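You operate a simulated robot arm through the tools that you are given. There is no shell and no other tool.

You are at the controls of a simulated robot arm. One attempt, no reset.

JOB
Mix the vial with the yellow band in the yellow rack at low speed until its tablet is gone.
Fine: stand it back in its well, turn the mixer off and rest the yellow bung from the black block on it; leave the other vials. Set down upright: what you pick out.

It is judged by the outcome, as a careful person would: the job done as asked, and still so three seconds after it is handed in. It fails if anything else is knocked over, pushed out of place, dropped, spilled or broken.

ROBOT AND FRAMES
A 7-joint arm with a two-finger gripper, fixed in place. Base frame: the origin is on the floor under the middle of its stand, x ahead of it, y to its left, z up. Readings come in mm, rad, newtons and seconds.
With the tool pointing down near the work surface it reaches from about 300 to 740 mm from the base axis. Its first joint turns from -2.897 to 2.897 rad. Payload 2.94 kg.
The tool frame sits at the grasp point between the pads (the TCP): z along the fingers, y along the line on which they close. The tips reach 30 mm beyond it. The gripper opens to 138 mm; its body begins 109 mm behind the TCP.
Orientation is that of the tool frame in the base frame, as a unit quaternion [w, x, y, z]. With the fingers straight down and closing along the base's y, the tool's x points along the base's -x, its y along +y and its z along -z.

CONTROLS
- The arm moves only by the tool servo_tool. Its argument "rows" is a list of rows, each an object of numbers (a shift or turn left out is 0, a gripper value left out holds the last): "dx", "dy", "dz": the shift along the base's x, y, z in units of 50 mm (1.0 is 50 mm); "wx", "wy", "wz": the turn, a rotation vector about the base's x, y, z in units of 5 degrees (1.0 is 5 degrees); "gripper": the finger opening in mm, from 0 to 138. In form: [{"dx": .., "dy": .., "dz": .., "wx": .., "wy": .., "wz": .., "gripper": ..}, ...]. A call has 1 to 20 rows; each row shifts and turns the commanded pose from where the row before left it. A call with a number of a shift or a turn outside -1 to 1 is refused whole. Rows are played at 5 a second. More than 50 mm and 0.15 rad between two rows, or a gripper value outside its range, and nothing of the call is played. Where a pose cannot be reached the arm comes as near as it can. A force on the tool above 40 N (or 10 N above the force at the start of the call, whichever is more), or a blocked arm, ends the call early, and 0.2 s more pass. The fingers move at their own pace (about 72 mm/s each) and stop on an object; they squeeze with about 42 N. The grip force told is the motor's: it shows also when the fingers shut on nothing. Time passes only in rows, and 0.2 s behind the last, so rows that do not move let the fingers close. The reply holds the time, the measured pose of the TCP, the force on the tool along the base axes, the opening and the grip force, in the units named above and with some noise, with the torque about the TCP (base axes, N m) and any sound that the robot's microphone picked up, and new pictures: "show" is both (left out), scene, wrist or none.
- Cameras (640 x 400 px; columns grow to the right, rows downward): "scene" is fixed at [50.2, -650.4, 1412.2]; the picture's right is [0.64, -0.77, 0.00], its down [-0.56, -0.46, -0.69] and it looks along [0.53, 0.44, -0.72] (base axes); focal length 225 px, centre (320, 200). "wrist" rides on the gripper at [71, 19, -146] in the tool frame; the picture's right is [-0.26, 0.96, 0.00], its down [-0.85, -0.23, -0.48] and it looks along [-0.46, -0.12, 0.88] (tool axes); focal length 280 px, centre (320, 200). There is no depth. A picture from a camera that has moved, and an enlarged one, comes with that camera's place and axes in the base frame and with its lens.
- raise_lower(by): slides the trunk up (or, below 0, down) by that many mm; the arm rides with it, the base frame stays. It gives what a move gives, with no picture.
- inspect(camera, box): a new picture of the part [left, top, right, bottom] of that camera's present view, enlarged. It takes no simulated time.
- hand_in(): hands the job in; it is judged then, once.

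Nothing tells you positions but the pictures and the camera data. Unless the task says otherwise, let go and move clear before handing in.

The tools are called after "Call:" by a JSON object that holds its "op" and its "data". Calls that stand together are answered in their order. servo_tool: Moves the arm, as the interface text tells. Its arguments: {"type":"object","properties":{"rows":{"type":"array"},"show":{"type":"string","enum":["both","scene","wrist","none"]}},"required":["rows"]} The other tools are called the same way: raise_lower (by) moves the trunk up or down; inspect (camera, box) takes an enlarged picture of a part of a camera's view; hand_in () hands the job in.

At the start:

```text
time_s: 0.0
eef_pos: [290.0, -328.3, 1167.4]
tcp_rot: [0.0, 0.001, 1.0, 0.0]
force: [-0.2, 0.0, -0.3]
moment: [0.01, 0.0, 0.01]
opening: 138.0
grasp_force: 0.0
trunk travel left (down, up): [-425.0, 29.0]
```

scene: 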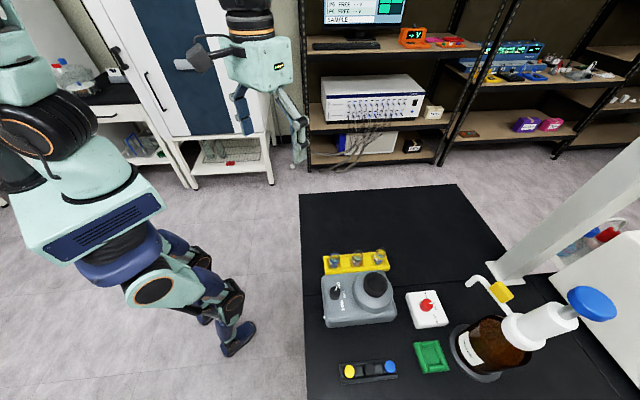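
wrist: 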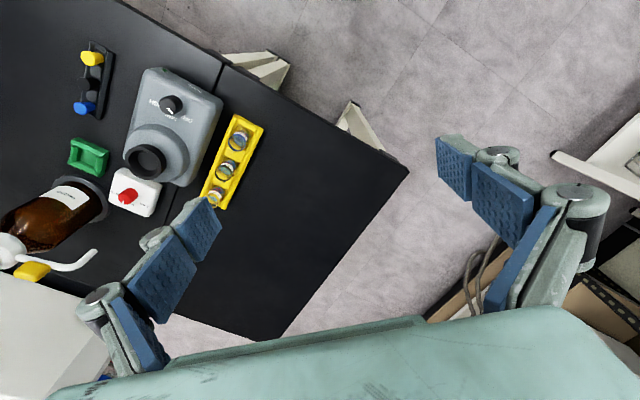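

I see a dark table with a yellow rack of three vials, a grey vortex mixer with a knob, a red button box, a green tray, a black block with yellow and blue bungs, and a brown bottle. I'll take enlarged views first to locate things.

Call:
{"op": "inspect", "data": {"camera": "scene", "box": [300, 230, 460, 330]}}

Call:
{"op": "inspect", "data": {"camera": "scene", "box": [320, 310, 480, 400]}}

Call:
{"op": "inspect", "data": {"camera": "wrist", "box": [60, 40, 270, 220]}}

```text
4.00 times, centred on (380, 280) of scene
camera zoom: at [50.2, -650.4, 1412.2], right [0.64, -0.77, 0.0], down [-0.56, -0.46, -0.69], along [0.53, 0.44, -0.72], focal length 901 px, centre (80, -120)
```

zoom: 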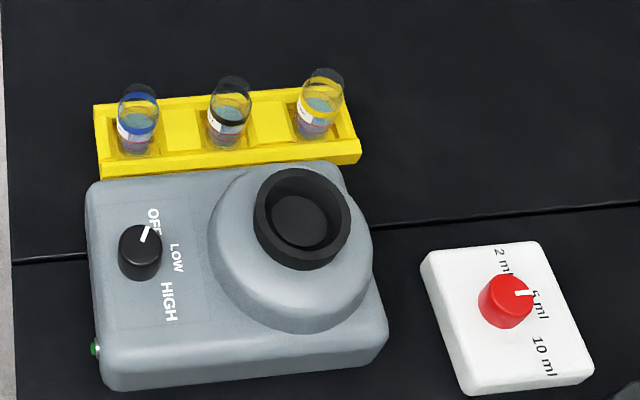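

```text
4.00 times, centred on (400, 355) of scene
camera zoom: at [50.2, -650.4, 1412.2], right [0.64, -0.77, 0.0], down [-0.56, -0.46, -0.69], along [0.53, 0.44, -0.72], focal length 901 px, centre (0, -420)
```

zoom: 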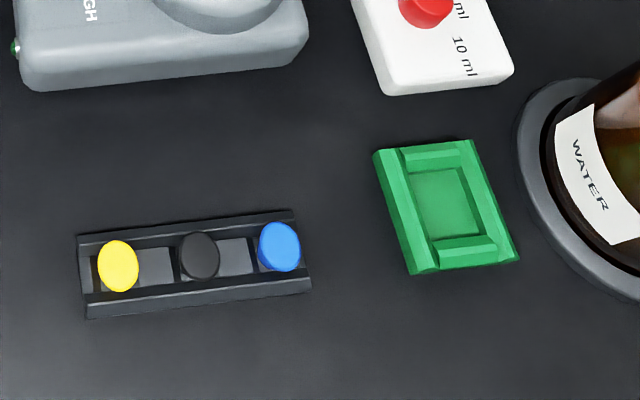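

```text
2.22 times, centred on (165, 130) of wrist
camera zoom: at [218.5, -309.4, 1314.7], right [0.26, 0.96, 0.0], down [0.85, -0.23, 0.48], along [0.46, -0.12, -0.88], focal length 623 px, centre (664, 356)
```

zoom: 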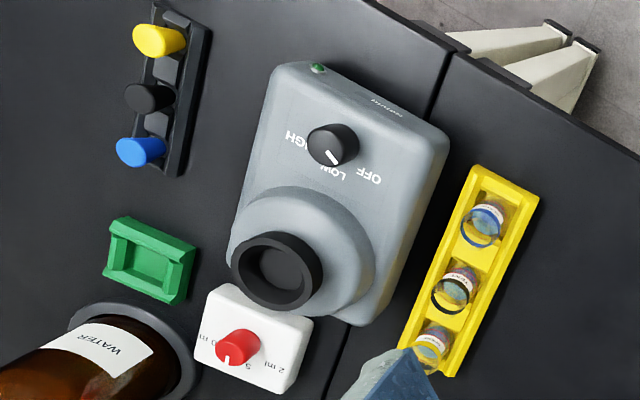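

Rough triangulation puts the table top near z≈800, set about 45° to the base frame. The yellow-band vial is near (394,-577), the mixer cup near (308,-609), the knob near (232,-545) and the bungs near (137,-656). I'll go to a viewing pose with the tool turned -45°.

Call:
{"op": "servo_tool", "data": {"rows": [{"dx": -0.053, "dy": -0.327, "dz": -0.251, "wz": -1}, {"dx": -0.053, "dy": -0.327, "dz": -0.251, "wz": -1}, {"dx": -0.053, "dy": -0.327, "dz": -0.251, "wz": -1}, {"dx": -0.053, "dy": -0.327, "dz": -0.251, "wz": -1}, {"dx": -0.053, "dy": -0.327, "dz": -0.251, "wz": -1}, {"dx": -0.053, "dy": -0.327, "dz": -0.251, "wz": -1}, {"dx": -0.053, "dy": -0.327, "dz": -0.251, "wz": -1}, {"dx": -0.053, "dy": -0.327, "dz": -0.251, "wz": -1}, {"dx": -0.053, "dy": -0.327, "dz": -0.251, "wz": -1}, {}]}}

```text
time_s: 2.2
eef_pos: [265.2, -477.1, 1055.4]
tcp_rot: [0.001, 0.383, 0.924, -0.001]
force: [-0.3, -0.1, 0.5]
moment: [0.03, 0.0, 0.0]
opening: 137.9
grasp_force: 0.0
trunk travel left (down, up): [-425.0, 29.0]
camera wrist: at [228.8, -413.4, 1202.7], right [0.87, 0.5, 0.0], down [0.44, -0.76, 0.48], along [0.24, -0.41, -0.88], focal length 280 px, centre (320, 200)
```

scene: 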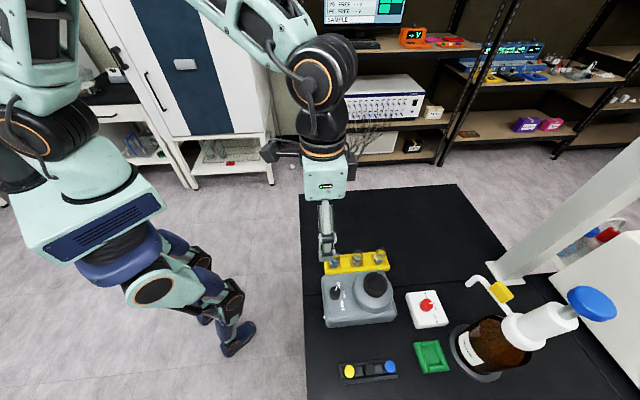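
wrist: 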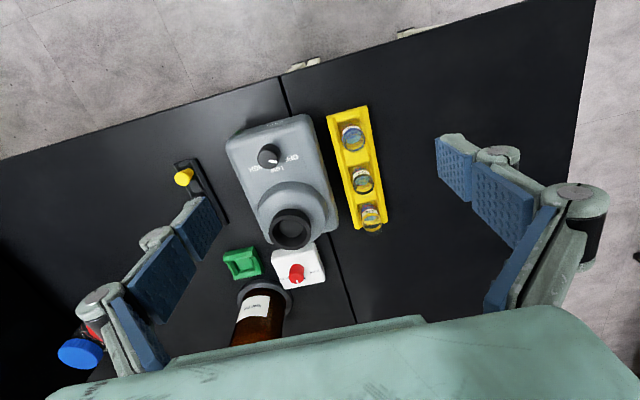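

The mixer, rack and bungs are all in view; I'll zoom in on them for accurate positions.

Call:
{"op": "inspect", "data": {"camera": "wrist", "box": [220, 100, 400, 260]}}

Call:
{"op": "inspect", "data": {"camera": "wrist", "box": [300, 90, 400, 240]}}

Call:
{"op": "inspect", "data": {"camera": "wrist", "box": [150, 140, 270, 240]}}

Call:
{"op": "inspect", "data": {"camera": "scene", "box": [310, 240, 400, 300]}}

```text
2.50 times, centred on (310, 180) of wrist
camera zoom: at [228.8, -413.4, 1202.7], right [0.87, 0.5, 0.0], down [0.44, -0.76, 0.48], along [0.24, -0.41, -0.88], focal length 701 px, centre (345, 250)
```

zoom: 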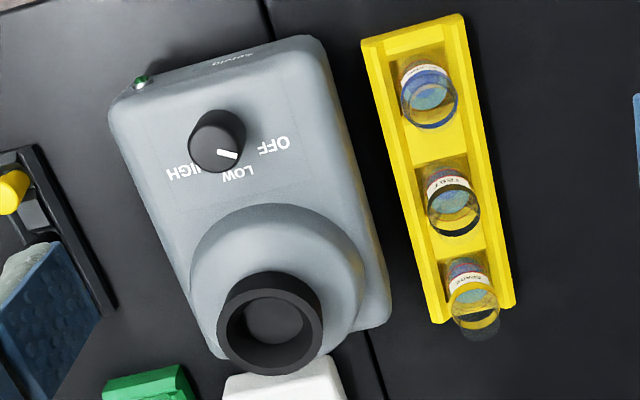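

```text
2.67 times, centred on (350, 165) of wrist
camera zoom: at [228.8, -413.4, 1202.7], right [0.87, 0.5, 0.0], down [0.44, -0.76, 0.48], along [0.24, -0.41, -0.88], focal length 748 px, centre (240, 293)
```

zoom: 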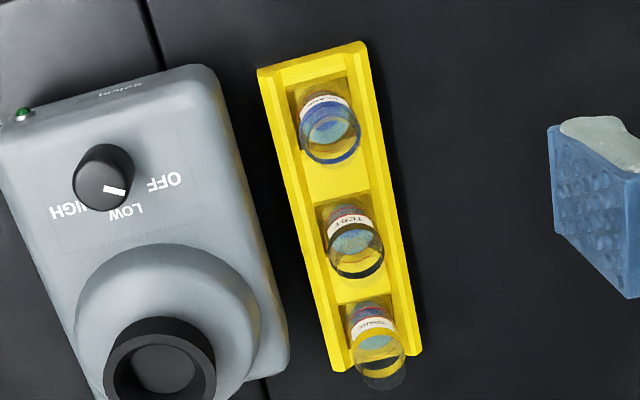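

```text
4.00 times, centred on (210, 190) of wrist
camera zoom: at [228.8, -413.4, 1202.7], right [0.87, 0.5, 0.0], down [0.44, -0.76, 0.48], along [0.24, -0.41, -0.88], focal length 1122 px, centre (760, 240)
```

zoom: 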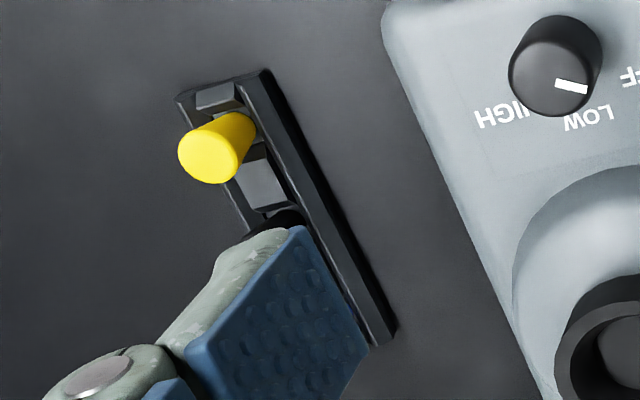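

```text
6.67 times, centred on (355, 270) of scene
camera zoom: at [50.2, -650.4, 1412.2], right [0.64, -0.77, 0.0], down [-0.56, -0.46, -0.69], along [0.53, 0.44, -0.72], focal length 1502 px, centre (87, -267)
```

zoom: 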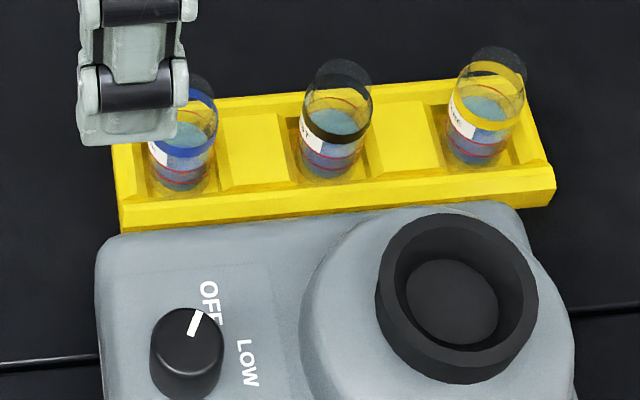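

The body top is near z≈862, the cup rim near (297,-609,913), the rack top near 825 and the knob near (234,-547) with its top at about 884. Next I'll check the finger geometry and the bung block.

Call:
{"op": "inspect", "data": {"camera": "wrist", "box": [420, 110, 640, 330]}}

Call:
{"op": "inspect", "data": {"camera": "scene", "box": [290, 140, 390, 280]}}

Call:
{"op": "inspect", "data": {"camera": "scene", "box": [330, 350, 410, 400]}}

```text
1.82 times, centred on (530, 220) of wrist
camera zoom: at [228.8, -413.4, 1202.7], right [0.87, 0.5, 0.0], down [0.44, -0.76, 0.48], along [0.24, -0.41, -0.88], focal length 510 px, centre (-62, 164)
```

zoom: 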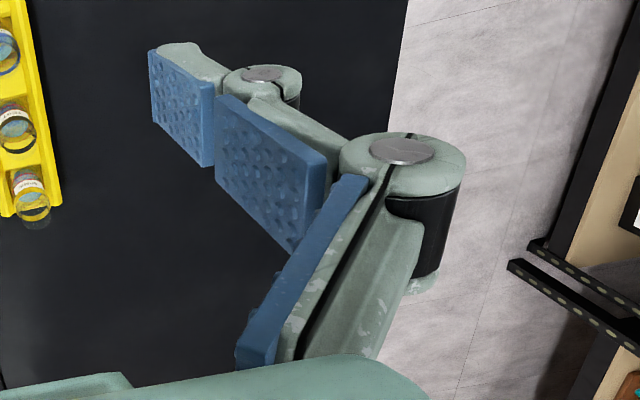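

```text
2.86 times, centred on (340, 210) of scene
camera zoom: at [50.2, -650.4, 1412.2], right [0.64, -0.77, 0.0], down [-0.56, -0.46, -0.69], along [0.53, 0.44, -0.72], focal length 644 px, centre (263, 171)
```

zoom: 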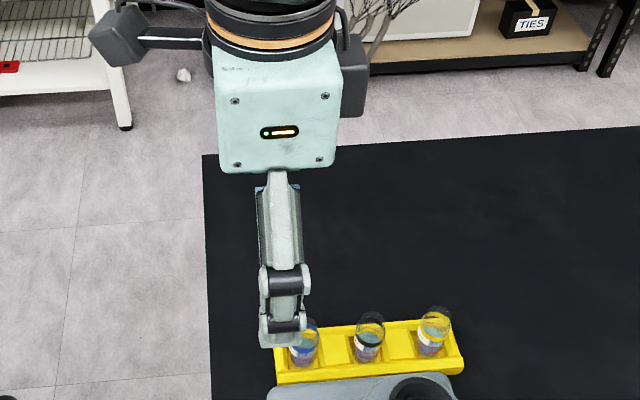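

```text
8.00 times, centred on (370, 375) of scene
camera zoom: at [50.2, -650.4, 1412.2], right [0.64, -0.77, 0.0], down [-0.56, -0.46, -0.69], along [0.53, 0.44, -0.72], focal length 1802 px, centre (-80, -1200)
```

zoom: 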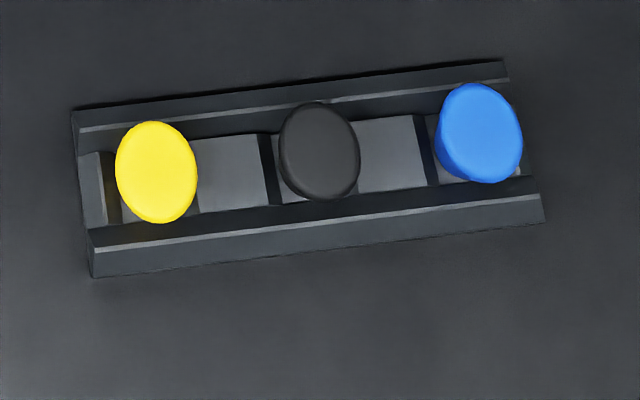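

The bung top is about (138,-656,834), and the vial rim about (409,-572,860). I'll partly close the gripper here to see how the finger tips sit at a smaller opening.

Call:
{"op": "servo_tool", "data": {"rows": [{"gripper": 50}, {"gripper": 50}, {"gripper": 50}, {"gripper": 50}, {"gripper": 50}]}}

Call:
{"op": "inspect", "data": {"camera": "wrist", "box": [180, 80, 480, 330]}}

Call:
{"op": "inspect", "data": {"camera": "scene", "box": [290, 160, 390, 280]}}

```text
time_s: 3.4
eef_pos: [265.2, -477.1, 1056.9]
tcp_rot: [0.0, 0.383, 0.924, 0.001]
force: [0.7, -0.4, -0.4]
moment: [0.01, 0.0, -0.03]
opening: 50.1
grasp_force: 0.1
trunk travel left (down, up): [-425.0, 29.0]
camera wrist: at [228.8, -413.1, 1202.8], right [0.87, 0.5, 0.0], down [0.44, -0.76, 0.48], along [0.24, -0.41, -0.88], focal length 280 px, centre (320, 200)
```

scene: 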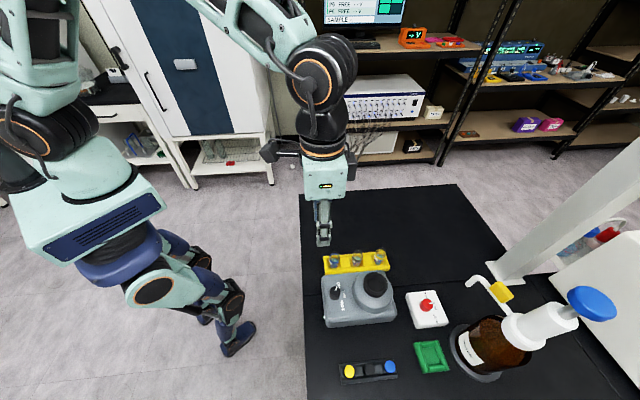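
wrist: 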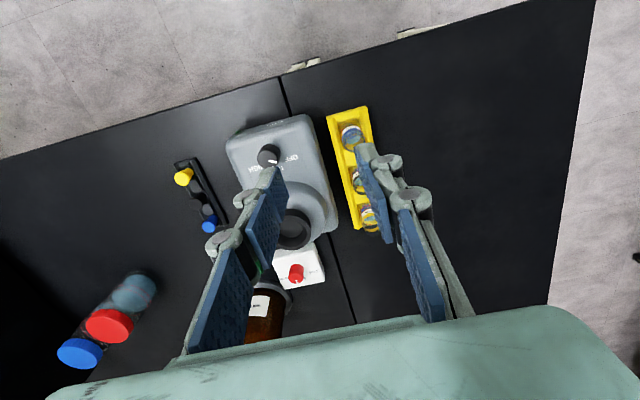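

```text
1.60 times, centred on (330, 205) of wrist
camera zoom: at [228.8, -413.1, 1202.8], right [0.87, 0.5, 0.0], down [0.44, -0.76, 0.48], along [0.24, -0.41, -0.88], focal length 449 px, centre (304, 192)
```

zoom: 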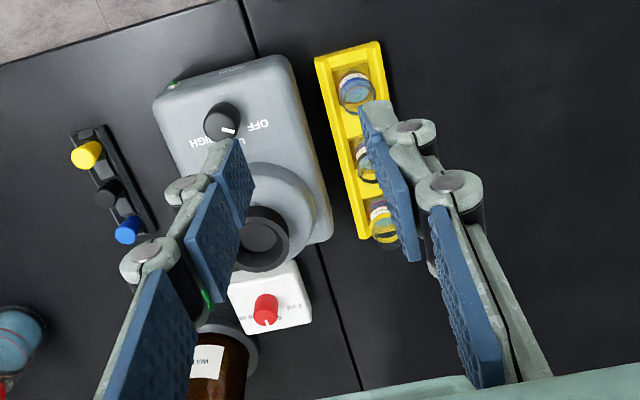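

```text
3.33 times, centred on (340, 220) of scene
camera zoom: at [50.2, -650.4, 1412.2], right [0.64, -0.77, 0.0], down [-0.56, -0.46, -0.69], along [0.53, 0.44, -0.72], focal length 751 px, centre (253, 133)
```

zoom: 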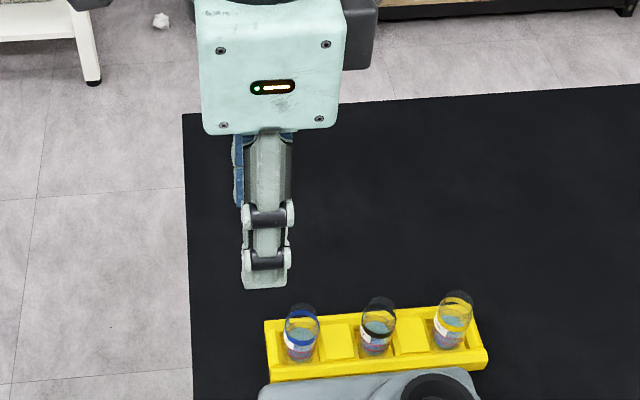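

Tips reach about 30 mm past the TCP at small openings, and the finger is roughly 11 mm thick near the tip. I'll hover above the knob, with the closing axis turned so a 60° knob turn keeps clear of the cup, and refine its position.

Call:
{"op": "servo_tool", "data": {"rows": [{"dx": -0.089, "dy": -0.2, "dz": -0.249, "wz": 0.886, "gripper": 60}, {"dx": -0.089, "dy": -0.2, "dz": -0.249, "wz": 0.886}, {"dx": -0.089, "dy": -0.2, "dz": -0.249, "wz": 0.886}, {"dx": -0.089, "dy": -0.2, "dz": -0.249, "wz": 0.886}, {"dx": -0.089, "dy": -0.2, "dz": -0.249, "wz": 0.886}, {"dx": -0.089, "dy": -0.2, "dz": -0.249, "wz": 0.886}, {"dx": -0.089, "dy": -0.2, "dz": -0.249, "wz": 0.886}, {}]}}

Call:
{"op": "inspect", "data": {"camera": "wrist", "box": [200, 60, 440, 220]}}

Call:
{"op": "inspect", "data": {"camera": "scene", "box": [300, 230, 400, 330]}}

```text
time_s: 5.2
eef_pos: [235.4, -544.6, 968.2]
tcp_rot: [0.0, 0.122, 0.993, 0.0]
force: [0.3, 0.0, -0.4]
moment: [0.01, 0.03, 0.0]
opening: 60.0
grasp_force: 0.0
trunk travel left (down, up): [-425.0, 29.0]
camera wrist: at [170.5, -510.3, 1114.8], right [0.49, 0.87, 0.0], down [0.77, -0.43, 0.48], along [0.42, -0.23, -0.88], focal length 280 px, centre (320, 200)
```

scene: 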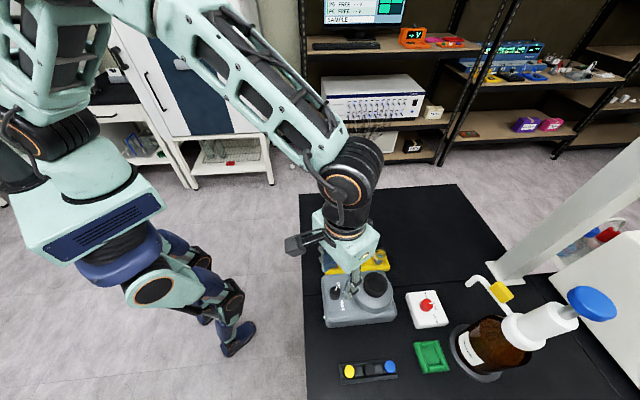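
wrist: 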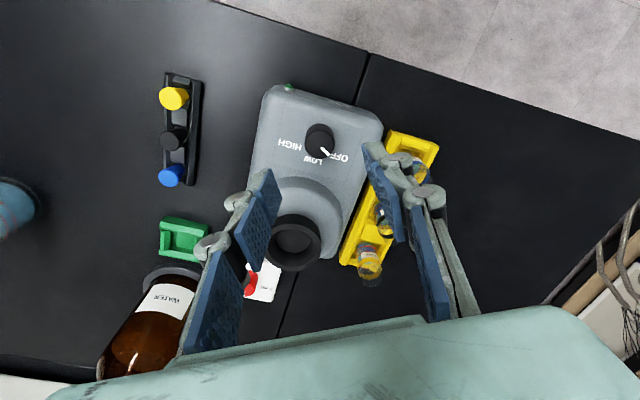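

```text
2.50 times, centred on (320, 140) of wrist
camera zoom: at [170.5, -510.3, 1114.8], right [0.49, 0.87, 0.0], down [0.77, -0.43, 0.48], along [0.42, -0.23, -0.88], focal length 701 px, centre (320, 350)
```

zoom: 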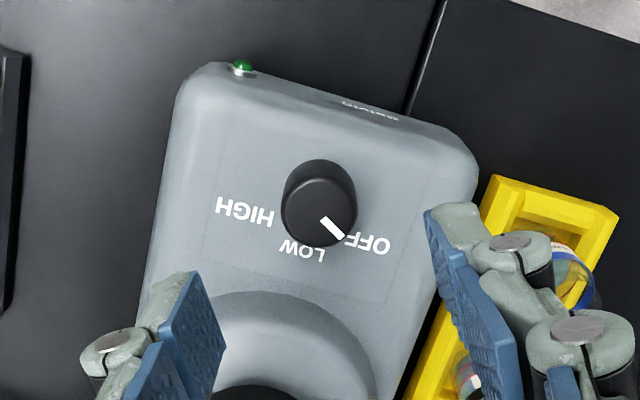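

```text
4.00 times, centred on (350, 280) of scene
camera zoom: at [50.2, -650.4, 1412.2], right [0.64, -0.77, 0.0], down [-0.56, -0.46, -0.69], along [0.53, 0.44, -0.72], focal length 901 px, centre (200, -120)
```

zoom: 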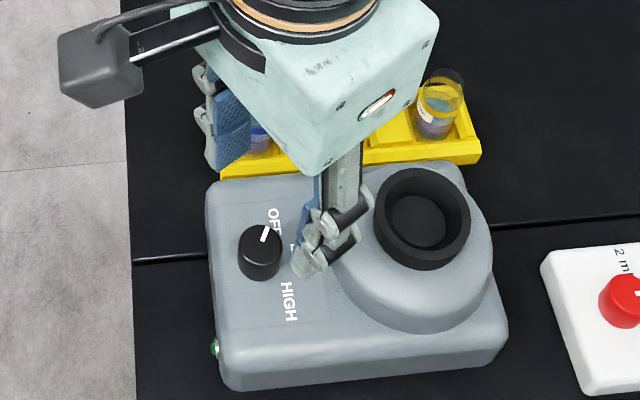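

The knob axis refines to about (232.5,-545.5), top about 885. I'll descend around it with the tips just above the body top.

Call:
{"op": "servo_tool", "data": {"rows": [{"dx": -0.058, "dy": -0.018, "dz": -0.4, "gripper": 60}, {"dz": -0.4}, {"dz": -0.3}, {"dz": -0.2}, {"dz": -0.1}, {}]}}

Call:
{"op": "inspect", "data": {"camera": "wrist", "box": [220, 80, 420, 220]}}

Call:
{"op": "inspect", "data": {"camera": "scene", "box": [310, 240, 400, 330]}}

```text
time_s: 6.6
eef_pos: [231.9, -546.7, 898.4]
tcp_rot: [0.0, 0.122, 0.993, 0.0]
force: [0.2, 1.0, 0.0]
moment: [0.0, 0.0, 0.0]
opening: 59.9
grasp_force: 0.0
trunk travel left (down, up): [-425.0, 29.0]
camera wrist: at [167.0, -511.6, 1044.0], right [0.49, 0.87, 0.0], down [0.77, -0.43, 0.48], along [0.42, -0.23, -0.88], focal length 280 px, centre (320, 200)
```

scene: 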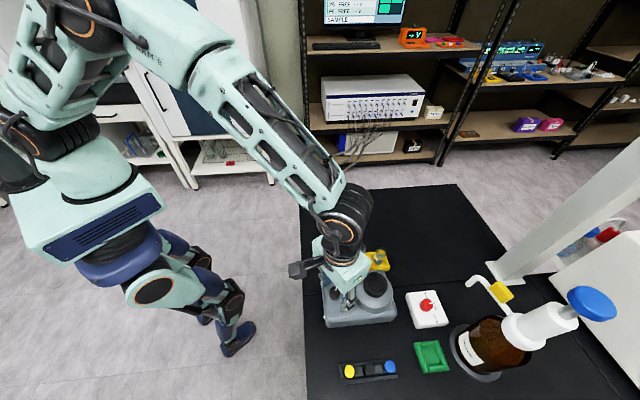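
wrist: 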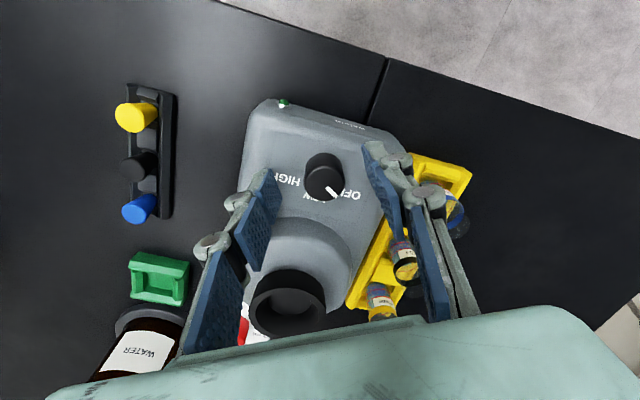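

```text
2.86 times, centred on (320, 150) of wrist
camera zoom: at [167.0, -511.6, 1044.0], right [0.49, 0.87, 0.0], down [0.77, -0.43, 0.48], along [0.42, -0.23, -0.88], focal length 801 px, centre (320, 343)
```

zoom: 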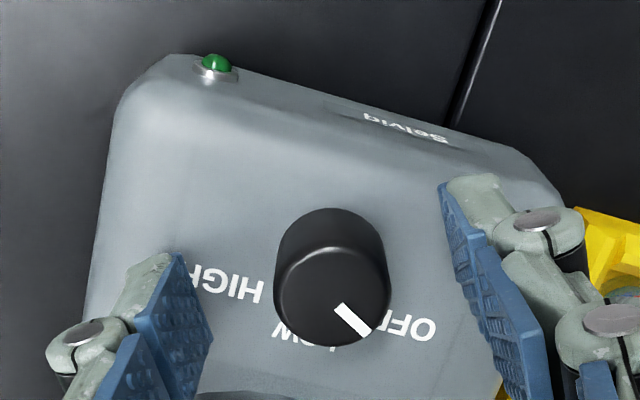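

```text
4.44 times, centred on (355, 285) of scene
camera zoom: at [50.2, -650.4, 1412.2], right [0.64, -0.77, 0.0], down [-0.56, -0.46, -0.69], along [0.53, 0.44, -0.72], focal length 1001 px, centre (164, -178)
```

zoom: 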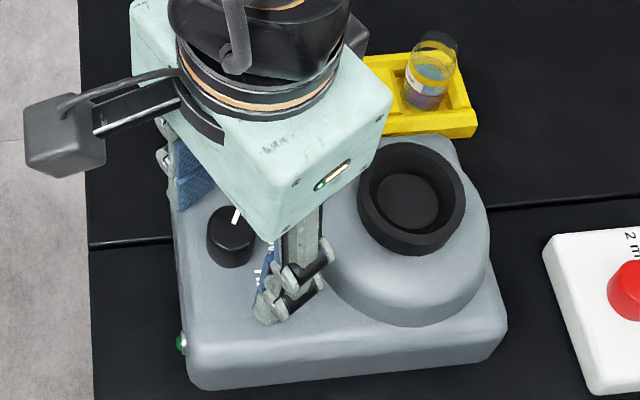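

The knob is centred between the fingers within about 2 mm. I'll nudge, lower slightly and close on it.

Call:
{"op": "servo_tool", "data": {"rows": [{"dx": 0.035, "dy": 0.014, "dz": -0.06}, {"gripper": 40}, {"gripper": 30}, {"gripper": 22}, {"gripper": 18}, {"gripper": 18}, {"gripper": 18}]}}

Call:
{"op": "inspect", "data": {"camera": "wrist", "box": [220, 80, 420, 220]}}

```text
time_s: 8.2
eef_pos: [235.0, -545.3, 895.1]
tcp_rot: [0.0, 0.122, 0.993, 0.001]
force: [2.1, 9.6, -1.5]
moment: [0.29, -0.11, -0.07]
opening: 25.4
grasp_force: 45.3
trunk travel left (down, up): [-425.0, 29.0]
camera wrist: at [169.2, -510.0, 1041.2], right [0.49, 0.87, 0.0], down [0.77, -0.43, 0.47], along [0.42, -0.23, -0.88], focal length 280 px, centre (320, 200)
```

scene: 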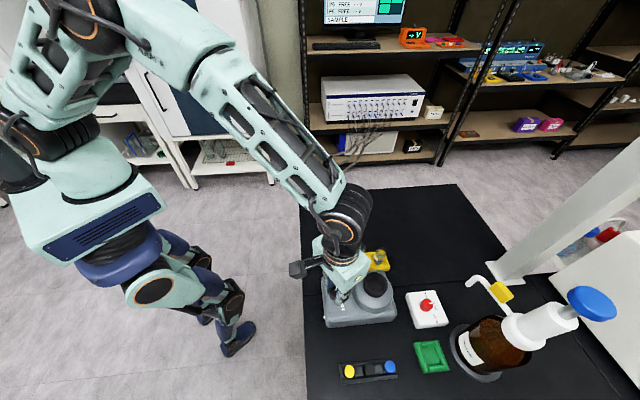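
wrist: 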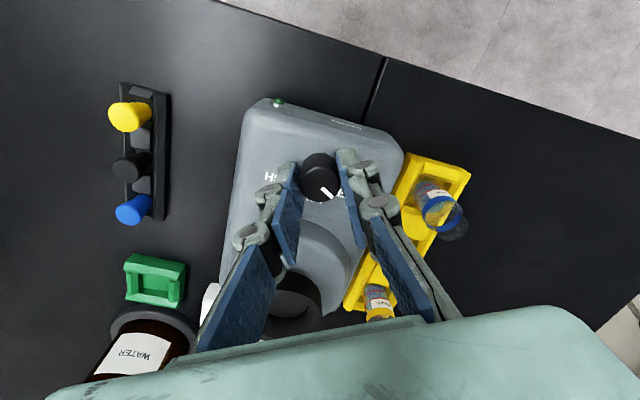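

```text
2.86 times, centred on (320, 150) of wrist
camera zoom: at [169.2, -510.0, 1041.2], right [0.49, 0.87, 0.0], down [0.77, -0.43, 0.47], along [0.42, -0.23, -0.88], focal length 801 px, centre (320, 343)
```

zoom: 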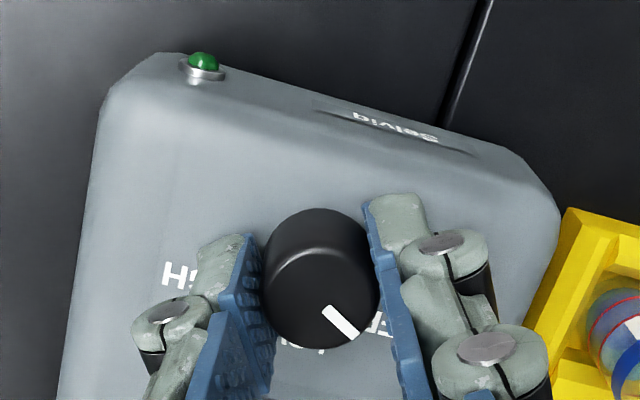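

The knob is gripped at 25 mm. I'll ease 1 mm in y and turn it about -60° (clockwise from above) toward LOW.

Call:
{"op": "servo_tool", "data": {"rows": [{"dy": 0.02}, {"wz": -1}, {"wz": -1}, {"wz": -1}, {"wz": -1}, {"wz": -1}, {"wz": -1}, {"wz": -1}, {"wz": -1}, {"wz": -1}, {"wz": -1}, {"wz": -1}, {}]}}

Call:
{"op": "inspect", "data": {"camera": "wrist", "box": [220, 80, 420, 220]}}

Call:
{"op": "inspect", "data": {"camera": "scene", "box": [310, 240, 400, 330]}}

```text
time_s: 11.0
eef_pos: [233.3, -544.7, 895.4]
tcp_rot: [0.0, 0.567, 0.823, 0.0]
force: [-4.4, 3.0, -4.4]
moment: [0.41, 0.27, -0.02]
opening: 25.3
grasp_force: 44.3
trunk travel left (down, up): [-425.0, 29.0]
camera wrist: at [225.5, -472.8, 1041.1], right [0.99, 0.1, 0.0], down [0.09, -0.87, 0.48], along [0.05, -0.47, -0.88], focal length 280 px, centre (320, 200)
```

scene: 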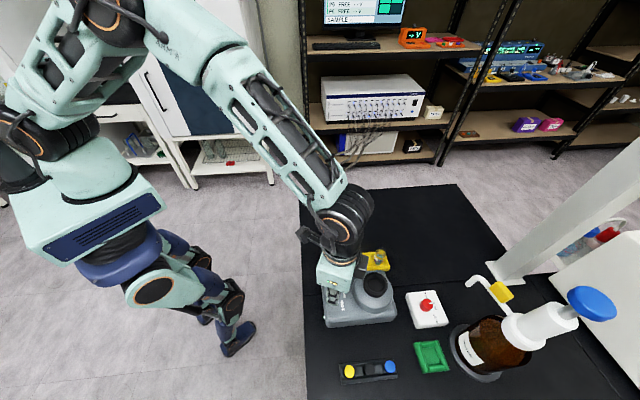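
wrist: 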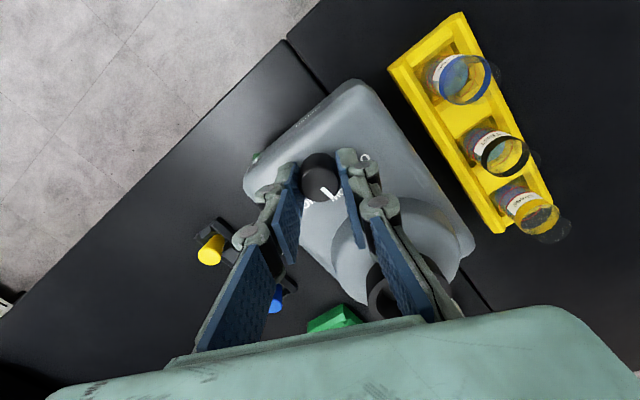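

```text
2.86 times, centred on (320, 150) of wrist
camera zoom: at [225.5, -472.8, 1041.1], right [0.99, 0.1, 0.0], down [0.09, -0.87, 0.48], along [0.05, -0.47, -0.88], focal length 801 px, centre (320, 343)
```

zoom: 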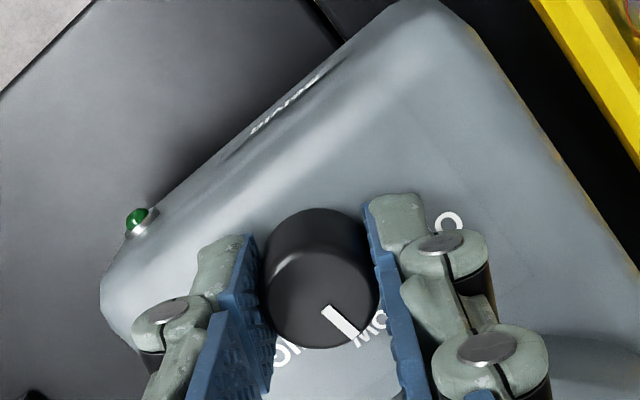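

```text
4.44 times, centred on (355, 285) of scene
camera zoom: at [50.2, -650.4, 1412.2], right [0.64, -0.77, 0.0], down [-0.56, -0.46, -0.69], along [0.53, 0.44, -0.72], focal length 1001 px, centre (164, -178)
```

zoom: 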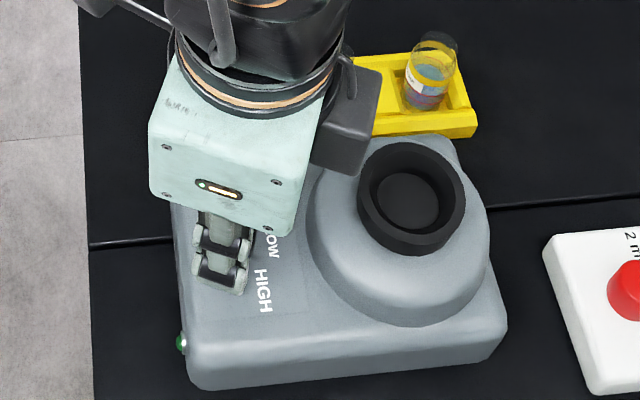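

The pointer has moved to about LOW. I'll add a few degrees to complete the 60°, then release and look.

Call:
{"op": "servo_tool", "data": {"rows": [{"wz": -0.9}, {}, {"gripper": 60}, {"gripper": 60}, {"gripper": 60}, {"dz": 0.4}, {"dz": 0.6}, {"dz": 0.6}, {}]}}

Call:
{"op": "inspect", "data": {"camera": "wrist", "box": [220, 60, 420, 220]}}

Call:
{"op": "inspect", "data": {"camera": "scene", "box": [310, 240, 400, 330]}}

```text
time_s: 13.0
eef_pos: [233.8, -544.4, 976.1]
tcp_rot: [0.0, 0.598, 0.801, 0.0]
force: [-1.4, -0.5, 0.1]
moment: [0.01, -0.03, 0.01]
opening: 60.1
grasp_force: 0.0
trunk travel left (down, up): [-425.0, 29.0]
camera wrist: at [231.4, -471.9, 1121.7], right [1.0, 0.02, 0.0], down [0.02, -0.88, 0.48], along [0.01, -0.48, -0.88], focal length 280 px, centre (320, 200)
```

scene: 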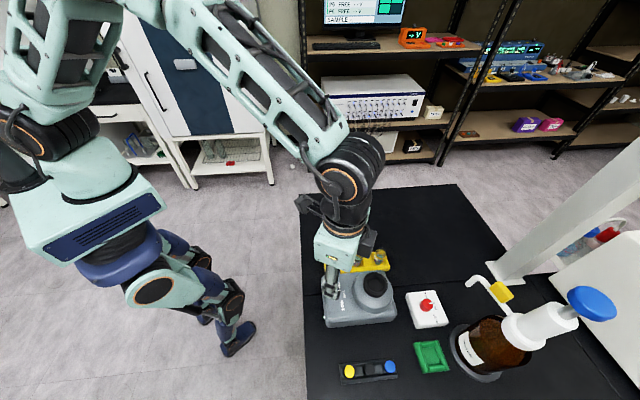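
wrist: 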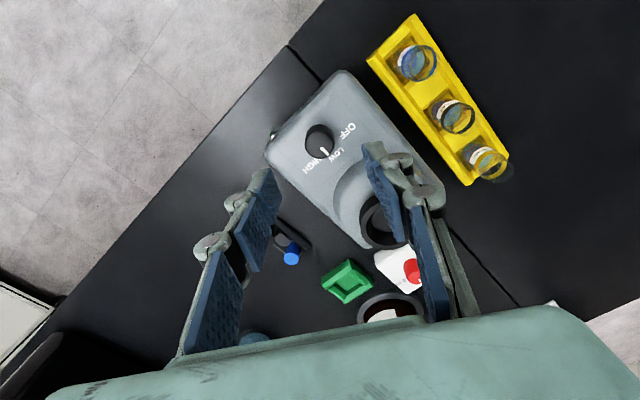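

```text
2.50 times, centred on (320, 140) of wrist
camera zoom: at [231.4, -471.9, 1121.7], right [1.0, 0.02, 0.0], down [0.02, -0.88, 0.48], along [0.01, -0.48, -0.88], focal length 701 px, centre (320, 350)
```

zoom: 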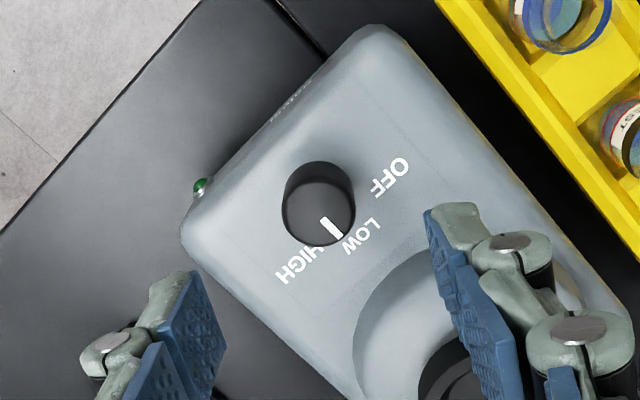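

```text
4.44 times, centred on (355, 285) of scene
camera zoom: at [50.2, -650.4, 1412.2], right [0.64, -0.77, 0.0], down [-0.56, -0.46, -0.69], along [0.53, 0.44, -0.72], focal length 1001 px, centre (164, -178)
```

zoom: 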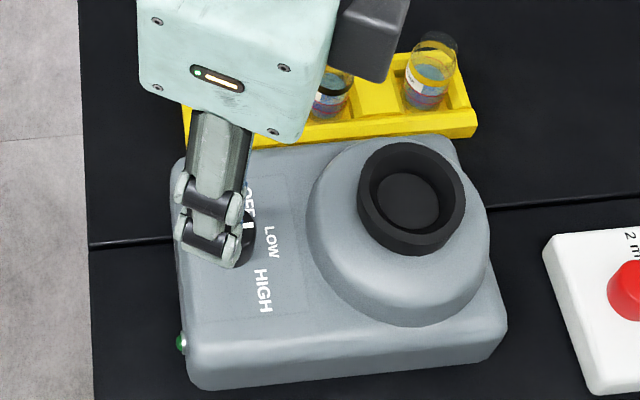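

Call:
{"op": "inspect", "data": {"camera": "wrist", "box": [290, 110, 350, 170]}}

Call:
{"op": "servo_tool", "data": {"rows": [{}, {}, {}], "show": "wrist"}}

```text
6.67 times, centred on (320, 140) of wrist
camera zoom: at [231.4, -471.9, 1121.7], right [1.0, 0.02, 0.0], down [0.02, -0.88, 0.48], along [0.01, -0.48, -0.88], focal length 1869 px, centre (320, 600)
```

zoom: 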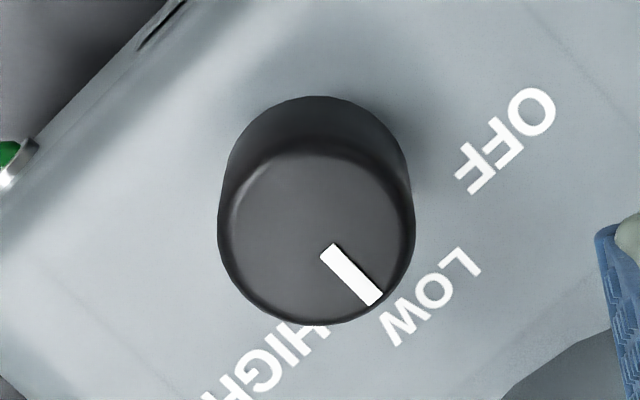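

```text
time_s: 13.8
eef_pos: [233.2, -545.0, 975.4]
tcp_rot: [-0.001, 0.599, 0.801, 0.0]
force: [0.0, 0.0, 0.8]
moment: [0.01, -0.02, 0.02]
opening: 60.0
grasp_force: 0.1
trunk travel left (down, up): [-425.0, 29.0]
camera wrist: at [231.3, -472.0, 1121.6], right [1.0, 0.02, 0.0], down [0.02, -0.88, 0.48], along [0.01, -0.48, -0.88], focal length 280 px, centre (320, 200)
```

wrist: 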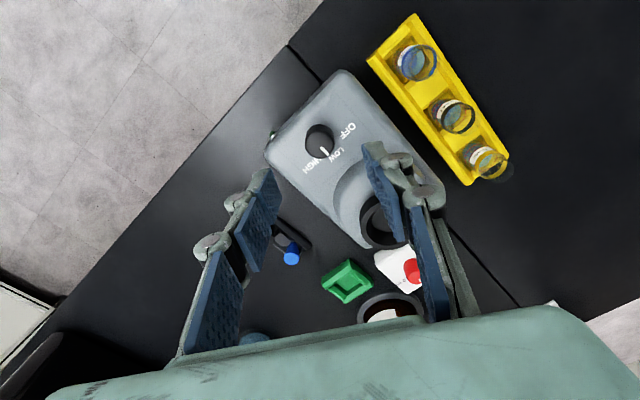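

The pointer now sits on LOW. Next I'll hover over the yellow-band vial with the closing axis across the rack, and check alignment.

Call:
{"op": "servo_tool", "data": {"rows": [{"dx": 0.587, "dy": -0.09, "dz": 0.1, "wz": 1, "gripper": 60}, {"dx": 0.587, "dy": -0.09, "wz": 1}, {"dx": 0.587, "dy": -0.09, "wz": 1}, {"dx": 0.587, "dy": -0.09, "wz": 1}, {"dx": 0.587, "dy": -0.09, "wz": 1}, {"dx": 0.587, "dy": -0.09, "wz": 1}, {"dz": -0.5}, {}]}}

Call:
{"op": "inspect", "data": {"camera": "wrist", "box": [220, 40, 420, 220]}}

Call:
{"op": "inspect", "data": {"camera": "scene", "box": [310, 220, 430, 310]}}

```text
time_s: 15.6
eef_pos: [411.3, -570.1, 955.9]
tcp_rot: [0.0, 0.371, 0.929, 0.001]
force: [-1.2, 0.0, 0.3]
moment: [-0.01, 0.03, -0.01]
opening: 59.8
grasp_force: 0.1
trunk travel left (down, up): [-425.0, 29.0]
camera wrist: at [372.0, -508.4, 1101.3], right [0.85, 0.52, 0.0], down [0.46, -0.75, 0.48], along [0.25, -0.41, -0.88], focal length 280 px, centre (320, 200)
```

scene: 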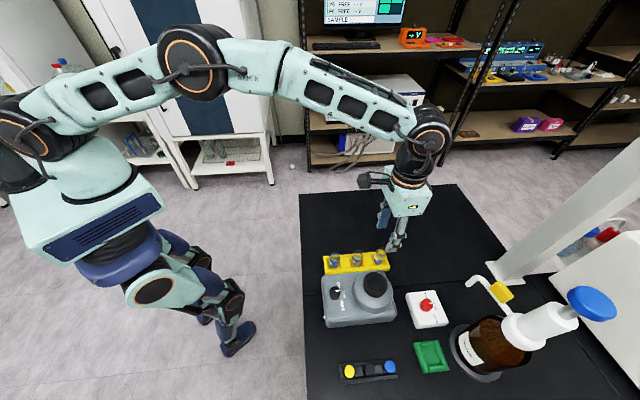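
wrist: 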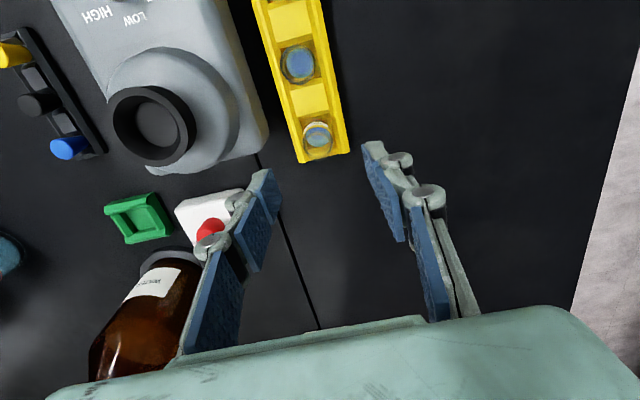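

```text
2.22 times, centred on (320, 130) of wrist
camera zoom: at [372.0, -508.4, 1101.3], right [0.85, 0.52, 0.0], down [0.46, -0.75, 0.48], along [0.25, -0.41, -0.88], focal length 623 px, centre (320, 356)
```

zoom: 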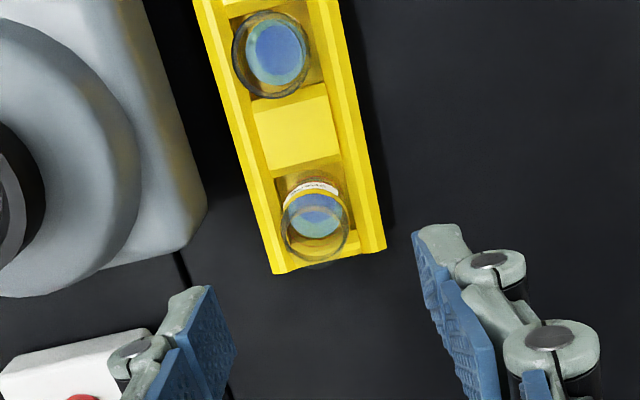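

```text
4.44 times, centred on (370, 265) of scene
camera zoom: at [50.2, -650.4, 1412.2], right [0.64, -0.77, 0.0], down [-0.56, -0.46, -0.69], along [0.53, 0.44, -0.72], focal length 1001 px, centre (98, -89)
```

zoom: 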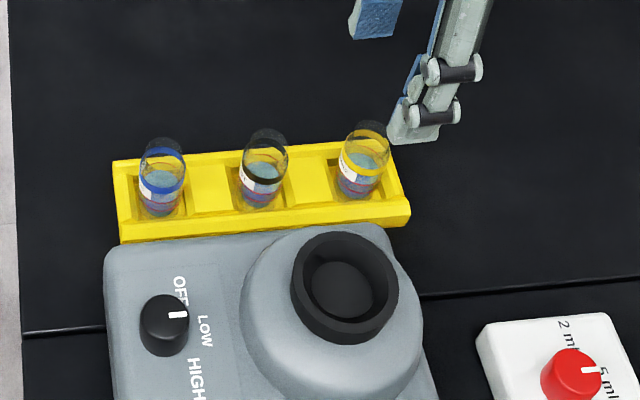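

The wrist and scene views agree on the vial axis at about (409,-571.5), and the knob pointer reads LOW in the scene view. I'll align and descend around the vial, tips staying just above the rack.

Call:
{"op": "servo_tool", "data": {"rows": [{"dx": -0.042, "dy": -0.03, "gripper": 50}, {"dz": -0.5}, {"dz": -0.5}, {"dz": -0.4}, {"dz": -0.25}, {"dz": -0.2}, {}]}}

Call:
{"op": "inspect", "data": {"camera": "wrist", "box": [220, 60, 420, 260]}}

Call:
{"op": "inspect", "data": {"camera": "scene", "box": [320, 220, 430, 310]}}

```text
time_s: 17.2
eef_pos: [407.1, -574.5, 863.3]
tcp_rot: [0.0, 0.371, 0.929, 0.001]
force: [-1.0, 0.0, 0.4]
moment: [-0.01, -0.02, 0.0]
opening: 49.8
grasp_force: 0.1
trunk travel left (down, up): [-425.0, 29.0]
camera wrist: at [369.2, -511.7, 1009.0], right [0.85, 0.52, 0.0], down [0.46, -0.75, 0.48], along [0.25, -0.41, -0.88], focal length 280 px, centre (320, 200)
```

scene: 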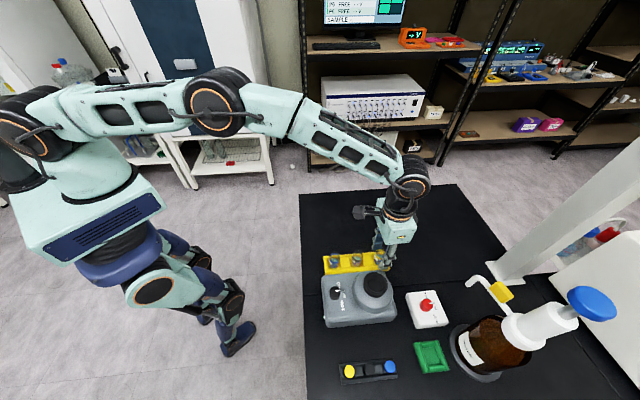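
wrist: 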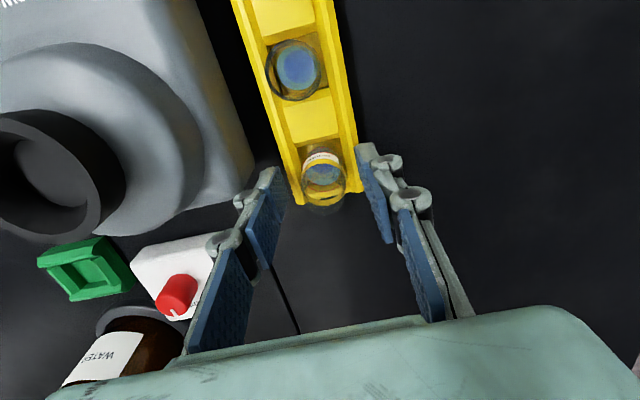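

```text
2.00 times, centred on (320, 160) of wrist
camera zoom: at [369.2, -511.7, 1009.0], right [0.85, 0.52, 0.0], down [0.46, -0.75, 0.48], along [0.25, -0.41, -0.88], focal length 561 px, centre (320, 280)
```

zoom: 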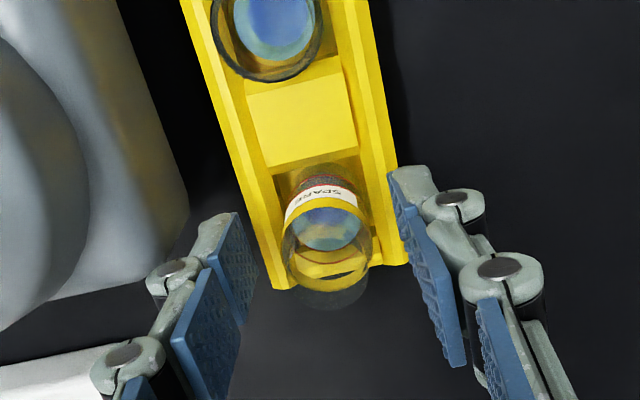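

```text
4.44 times, centred on (375, 265) of scene
camera zoom: at [50.2, -650.4, 1412.2], right [0.64, -0.77, 0.0], down [-0.56, -0.46, -0.69], along [0.53, 0.44, -0.72], focal length 1001 px, centre (76, -89)
```

zoom: 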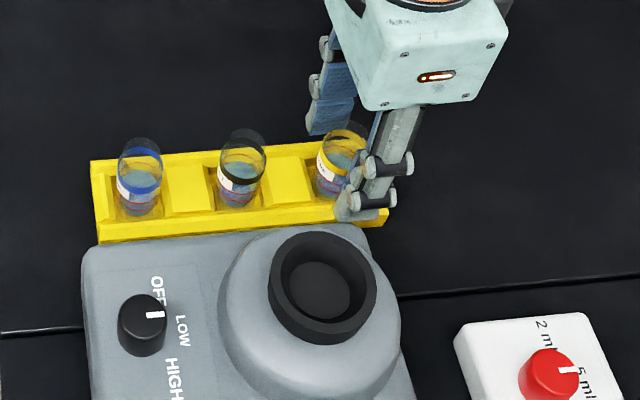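

The grip centre is about 2 mm to the mixer side of the vial. I'll correct that, lower 3 mm and close.

Call:
{"op": "servo_tool", "data": {"rows": [{"dx": 0.03, "dy": 0.03, "dz": -0.06}, {}, {"gripper": 40}, {"gripper": 34}, {"gripper": 28}, {"gripper": 22}, {"gripper": 22}, {"gripper": 22}]}}

Call:
{"op": "inspect", "data": {"camera": "wrist", "box": [220, 60, 420, 260]}}

Call:
{"op": "inspect", "data": {"camera": "scene", "box": [320, 220, 430, 310]}}

```text
time_s: 19.0
eef_pos: [410.5, -572.0, 859.6]
tcp_rot: [0.001, 0.371, 0.929, 0.0]
force: [-0.1, 0.0, 0.6]
moment: [0.01, 0.01, 0.01]
opening: 26.0
grasp_force: 42.2
trunk travel left (down, up): [-425.0, 29.0]
camera wrist: at [370.9, -510.5, 1006.2], right [0.85, 0.52, 0.0], down [0.46, -0.75, 0.48], along [0.25, -0.41, -0.88], focal length 280 px, centre (320, 200)
```

scene: 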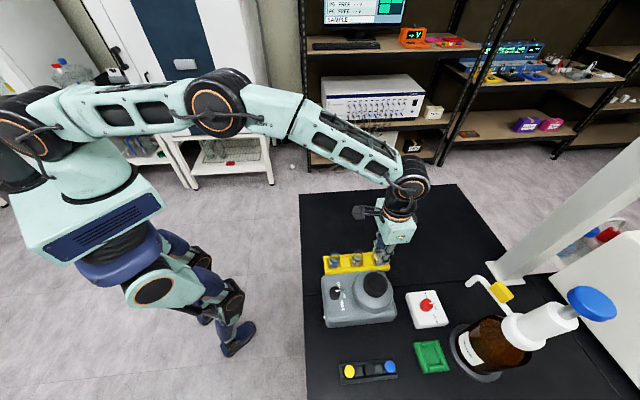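
wrist: 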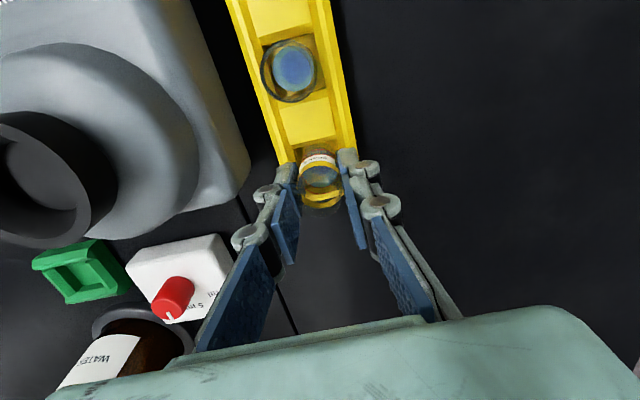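

```text
2.00 times, centred on (320, 160) of wrist
camera zoom: at [370.9, -510.5, 1006.2], right [0.85, 0.52, 0.0], down [0.46, -0.75, 0.48], along [0.25, -0.41, -0.88], focal length 561 px, centre (320, 280)
```

zoom: 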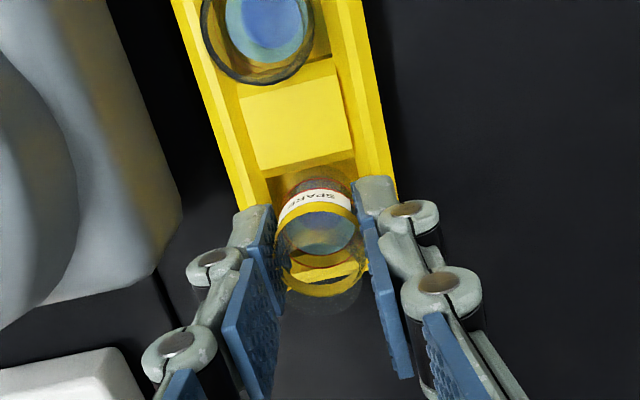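

```text
4.44 times, centred on (375, 265) of scene
camera zoom: at [50.2, -650.4, 1412.2], right [0.64, -0.77, 0.0], down [-0.56, -0.46, -0.69], along [0.53, 0.44, -0.72], focal length 1001 px, centre (76, -89)
```

zoom: 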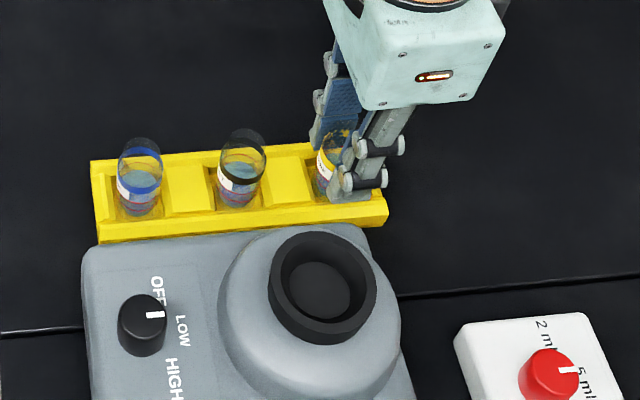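

The vial is gripped at 26 mm with almost no side force. I'll lift it straight up gently.

Call:
{"op": "servo_tool", "data": {"rows": [{"dz": 0.1}, {"dz": 0.15}, {"dz": 0.2}, {"dz": 0.25}, {"dz": 0.3}, {"dz": 0.3}, {"dz": 0.3}, {"dz": 0.3}, {"dz": 0.3}, {"dz": 0.25}, {"dz": 0.15}, {"dz": 0.1}, {}]}}

Call:
{"op": "inspect", "data": {"camera": "scene", "box": [330, 200, 440, 300]}}

Call:
{"op": "inspect", "data": {"camera": "wrist", "box": [240, 100, 400, 240]}}

```text
time_s: 21.8
eef_pos: [409.0, -571.3, 995.0]
tcp_rot: [0.0, 0.371, 0.929, 0.0]
force: [0.9, -0.3, -0.5]
moment: [0.02, 0.02, 0.02]
opening: 26.1
grasp_force: 42.2
trunk travel left (down, up): [-425.0, 29.0]
camera wrist: at [370.6, -509.5, 1141.3], right [0.85, 0.52, 0.0], down [0.46, -0.75, 0.48], along [0.25, -0.41, -0.88], focal length 280 px, centre (320, 200)
```

scene: 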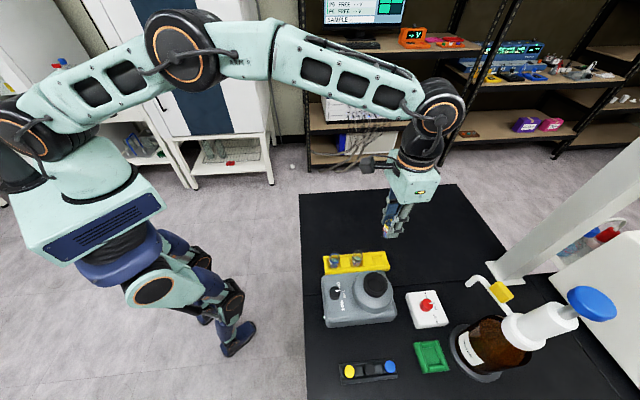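
wrist: 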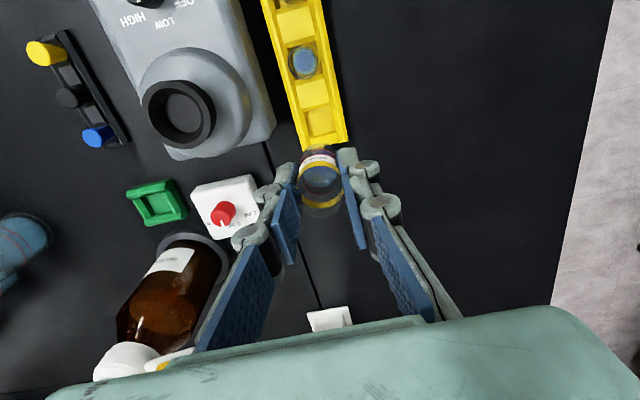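

```text
4.00 times, centred on (385, 250) of scene
camera zoom: at [50.2, -650.4, 1412.2], right [0.64, -0.77, 0.0], down [-0.56, -0.46, -0.69], along [0.53, 0.44, -0.72], focal length 901 px, centre (60, 0)
```

zoom: 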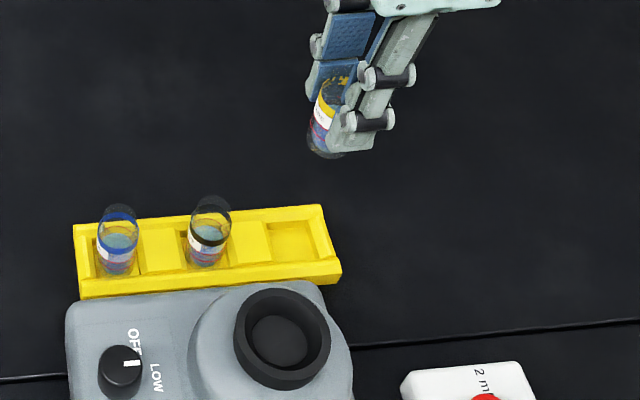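

```text
2.86 times, centred on (320, 170) of wrist
camera zoom: at [370.6, -509.5, 1141.3], right [0.85, 0.52, 0.0], down [0.46, -0.75, 0.48], along [0.25, -0.41, -0.88], focal length 801 px, centre (320, 286)
```

zoom: 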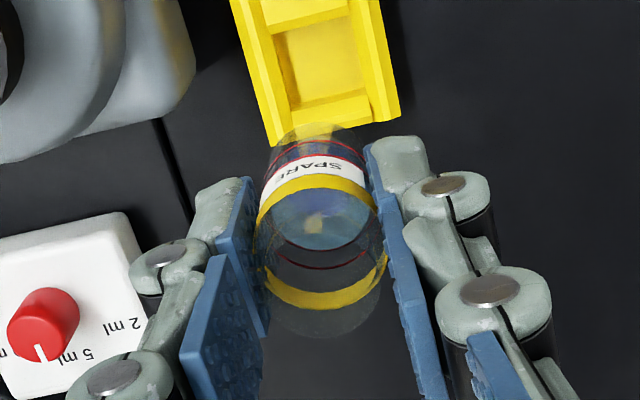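

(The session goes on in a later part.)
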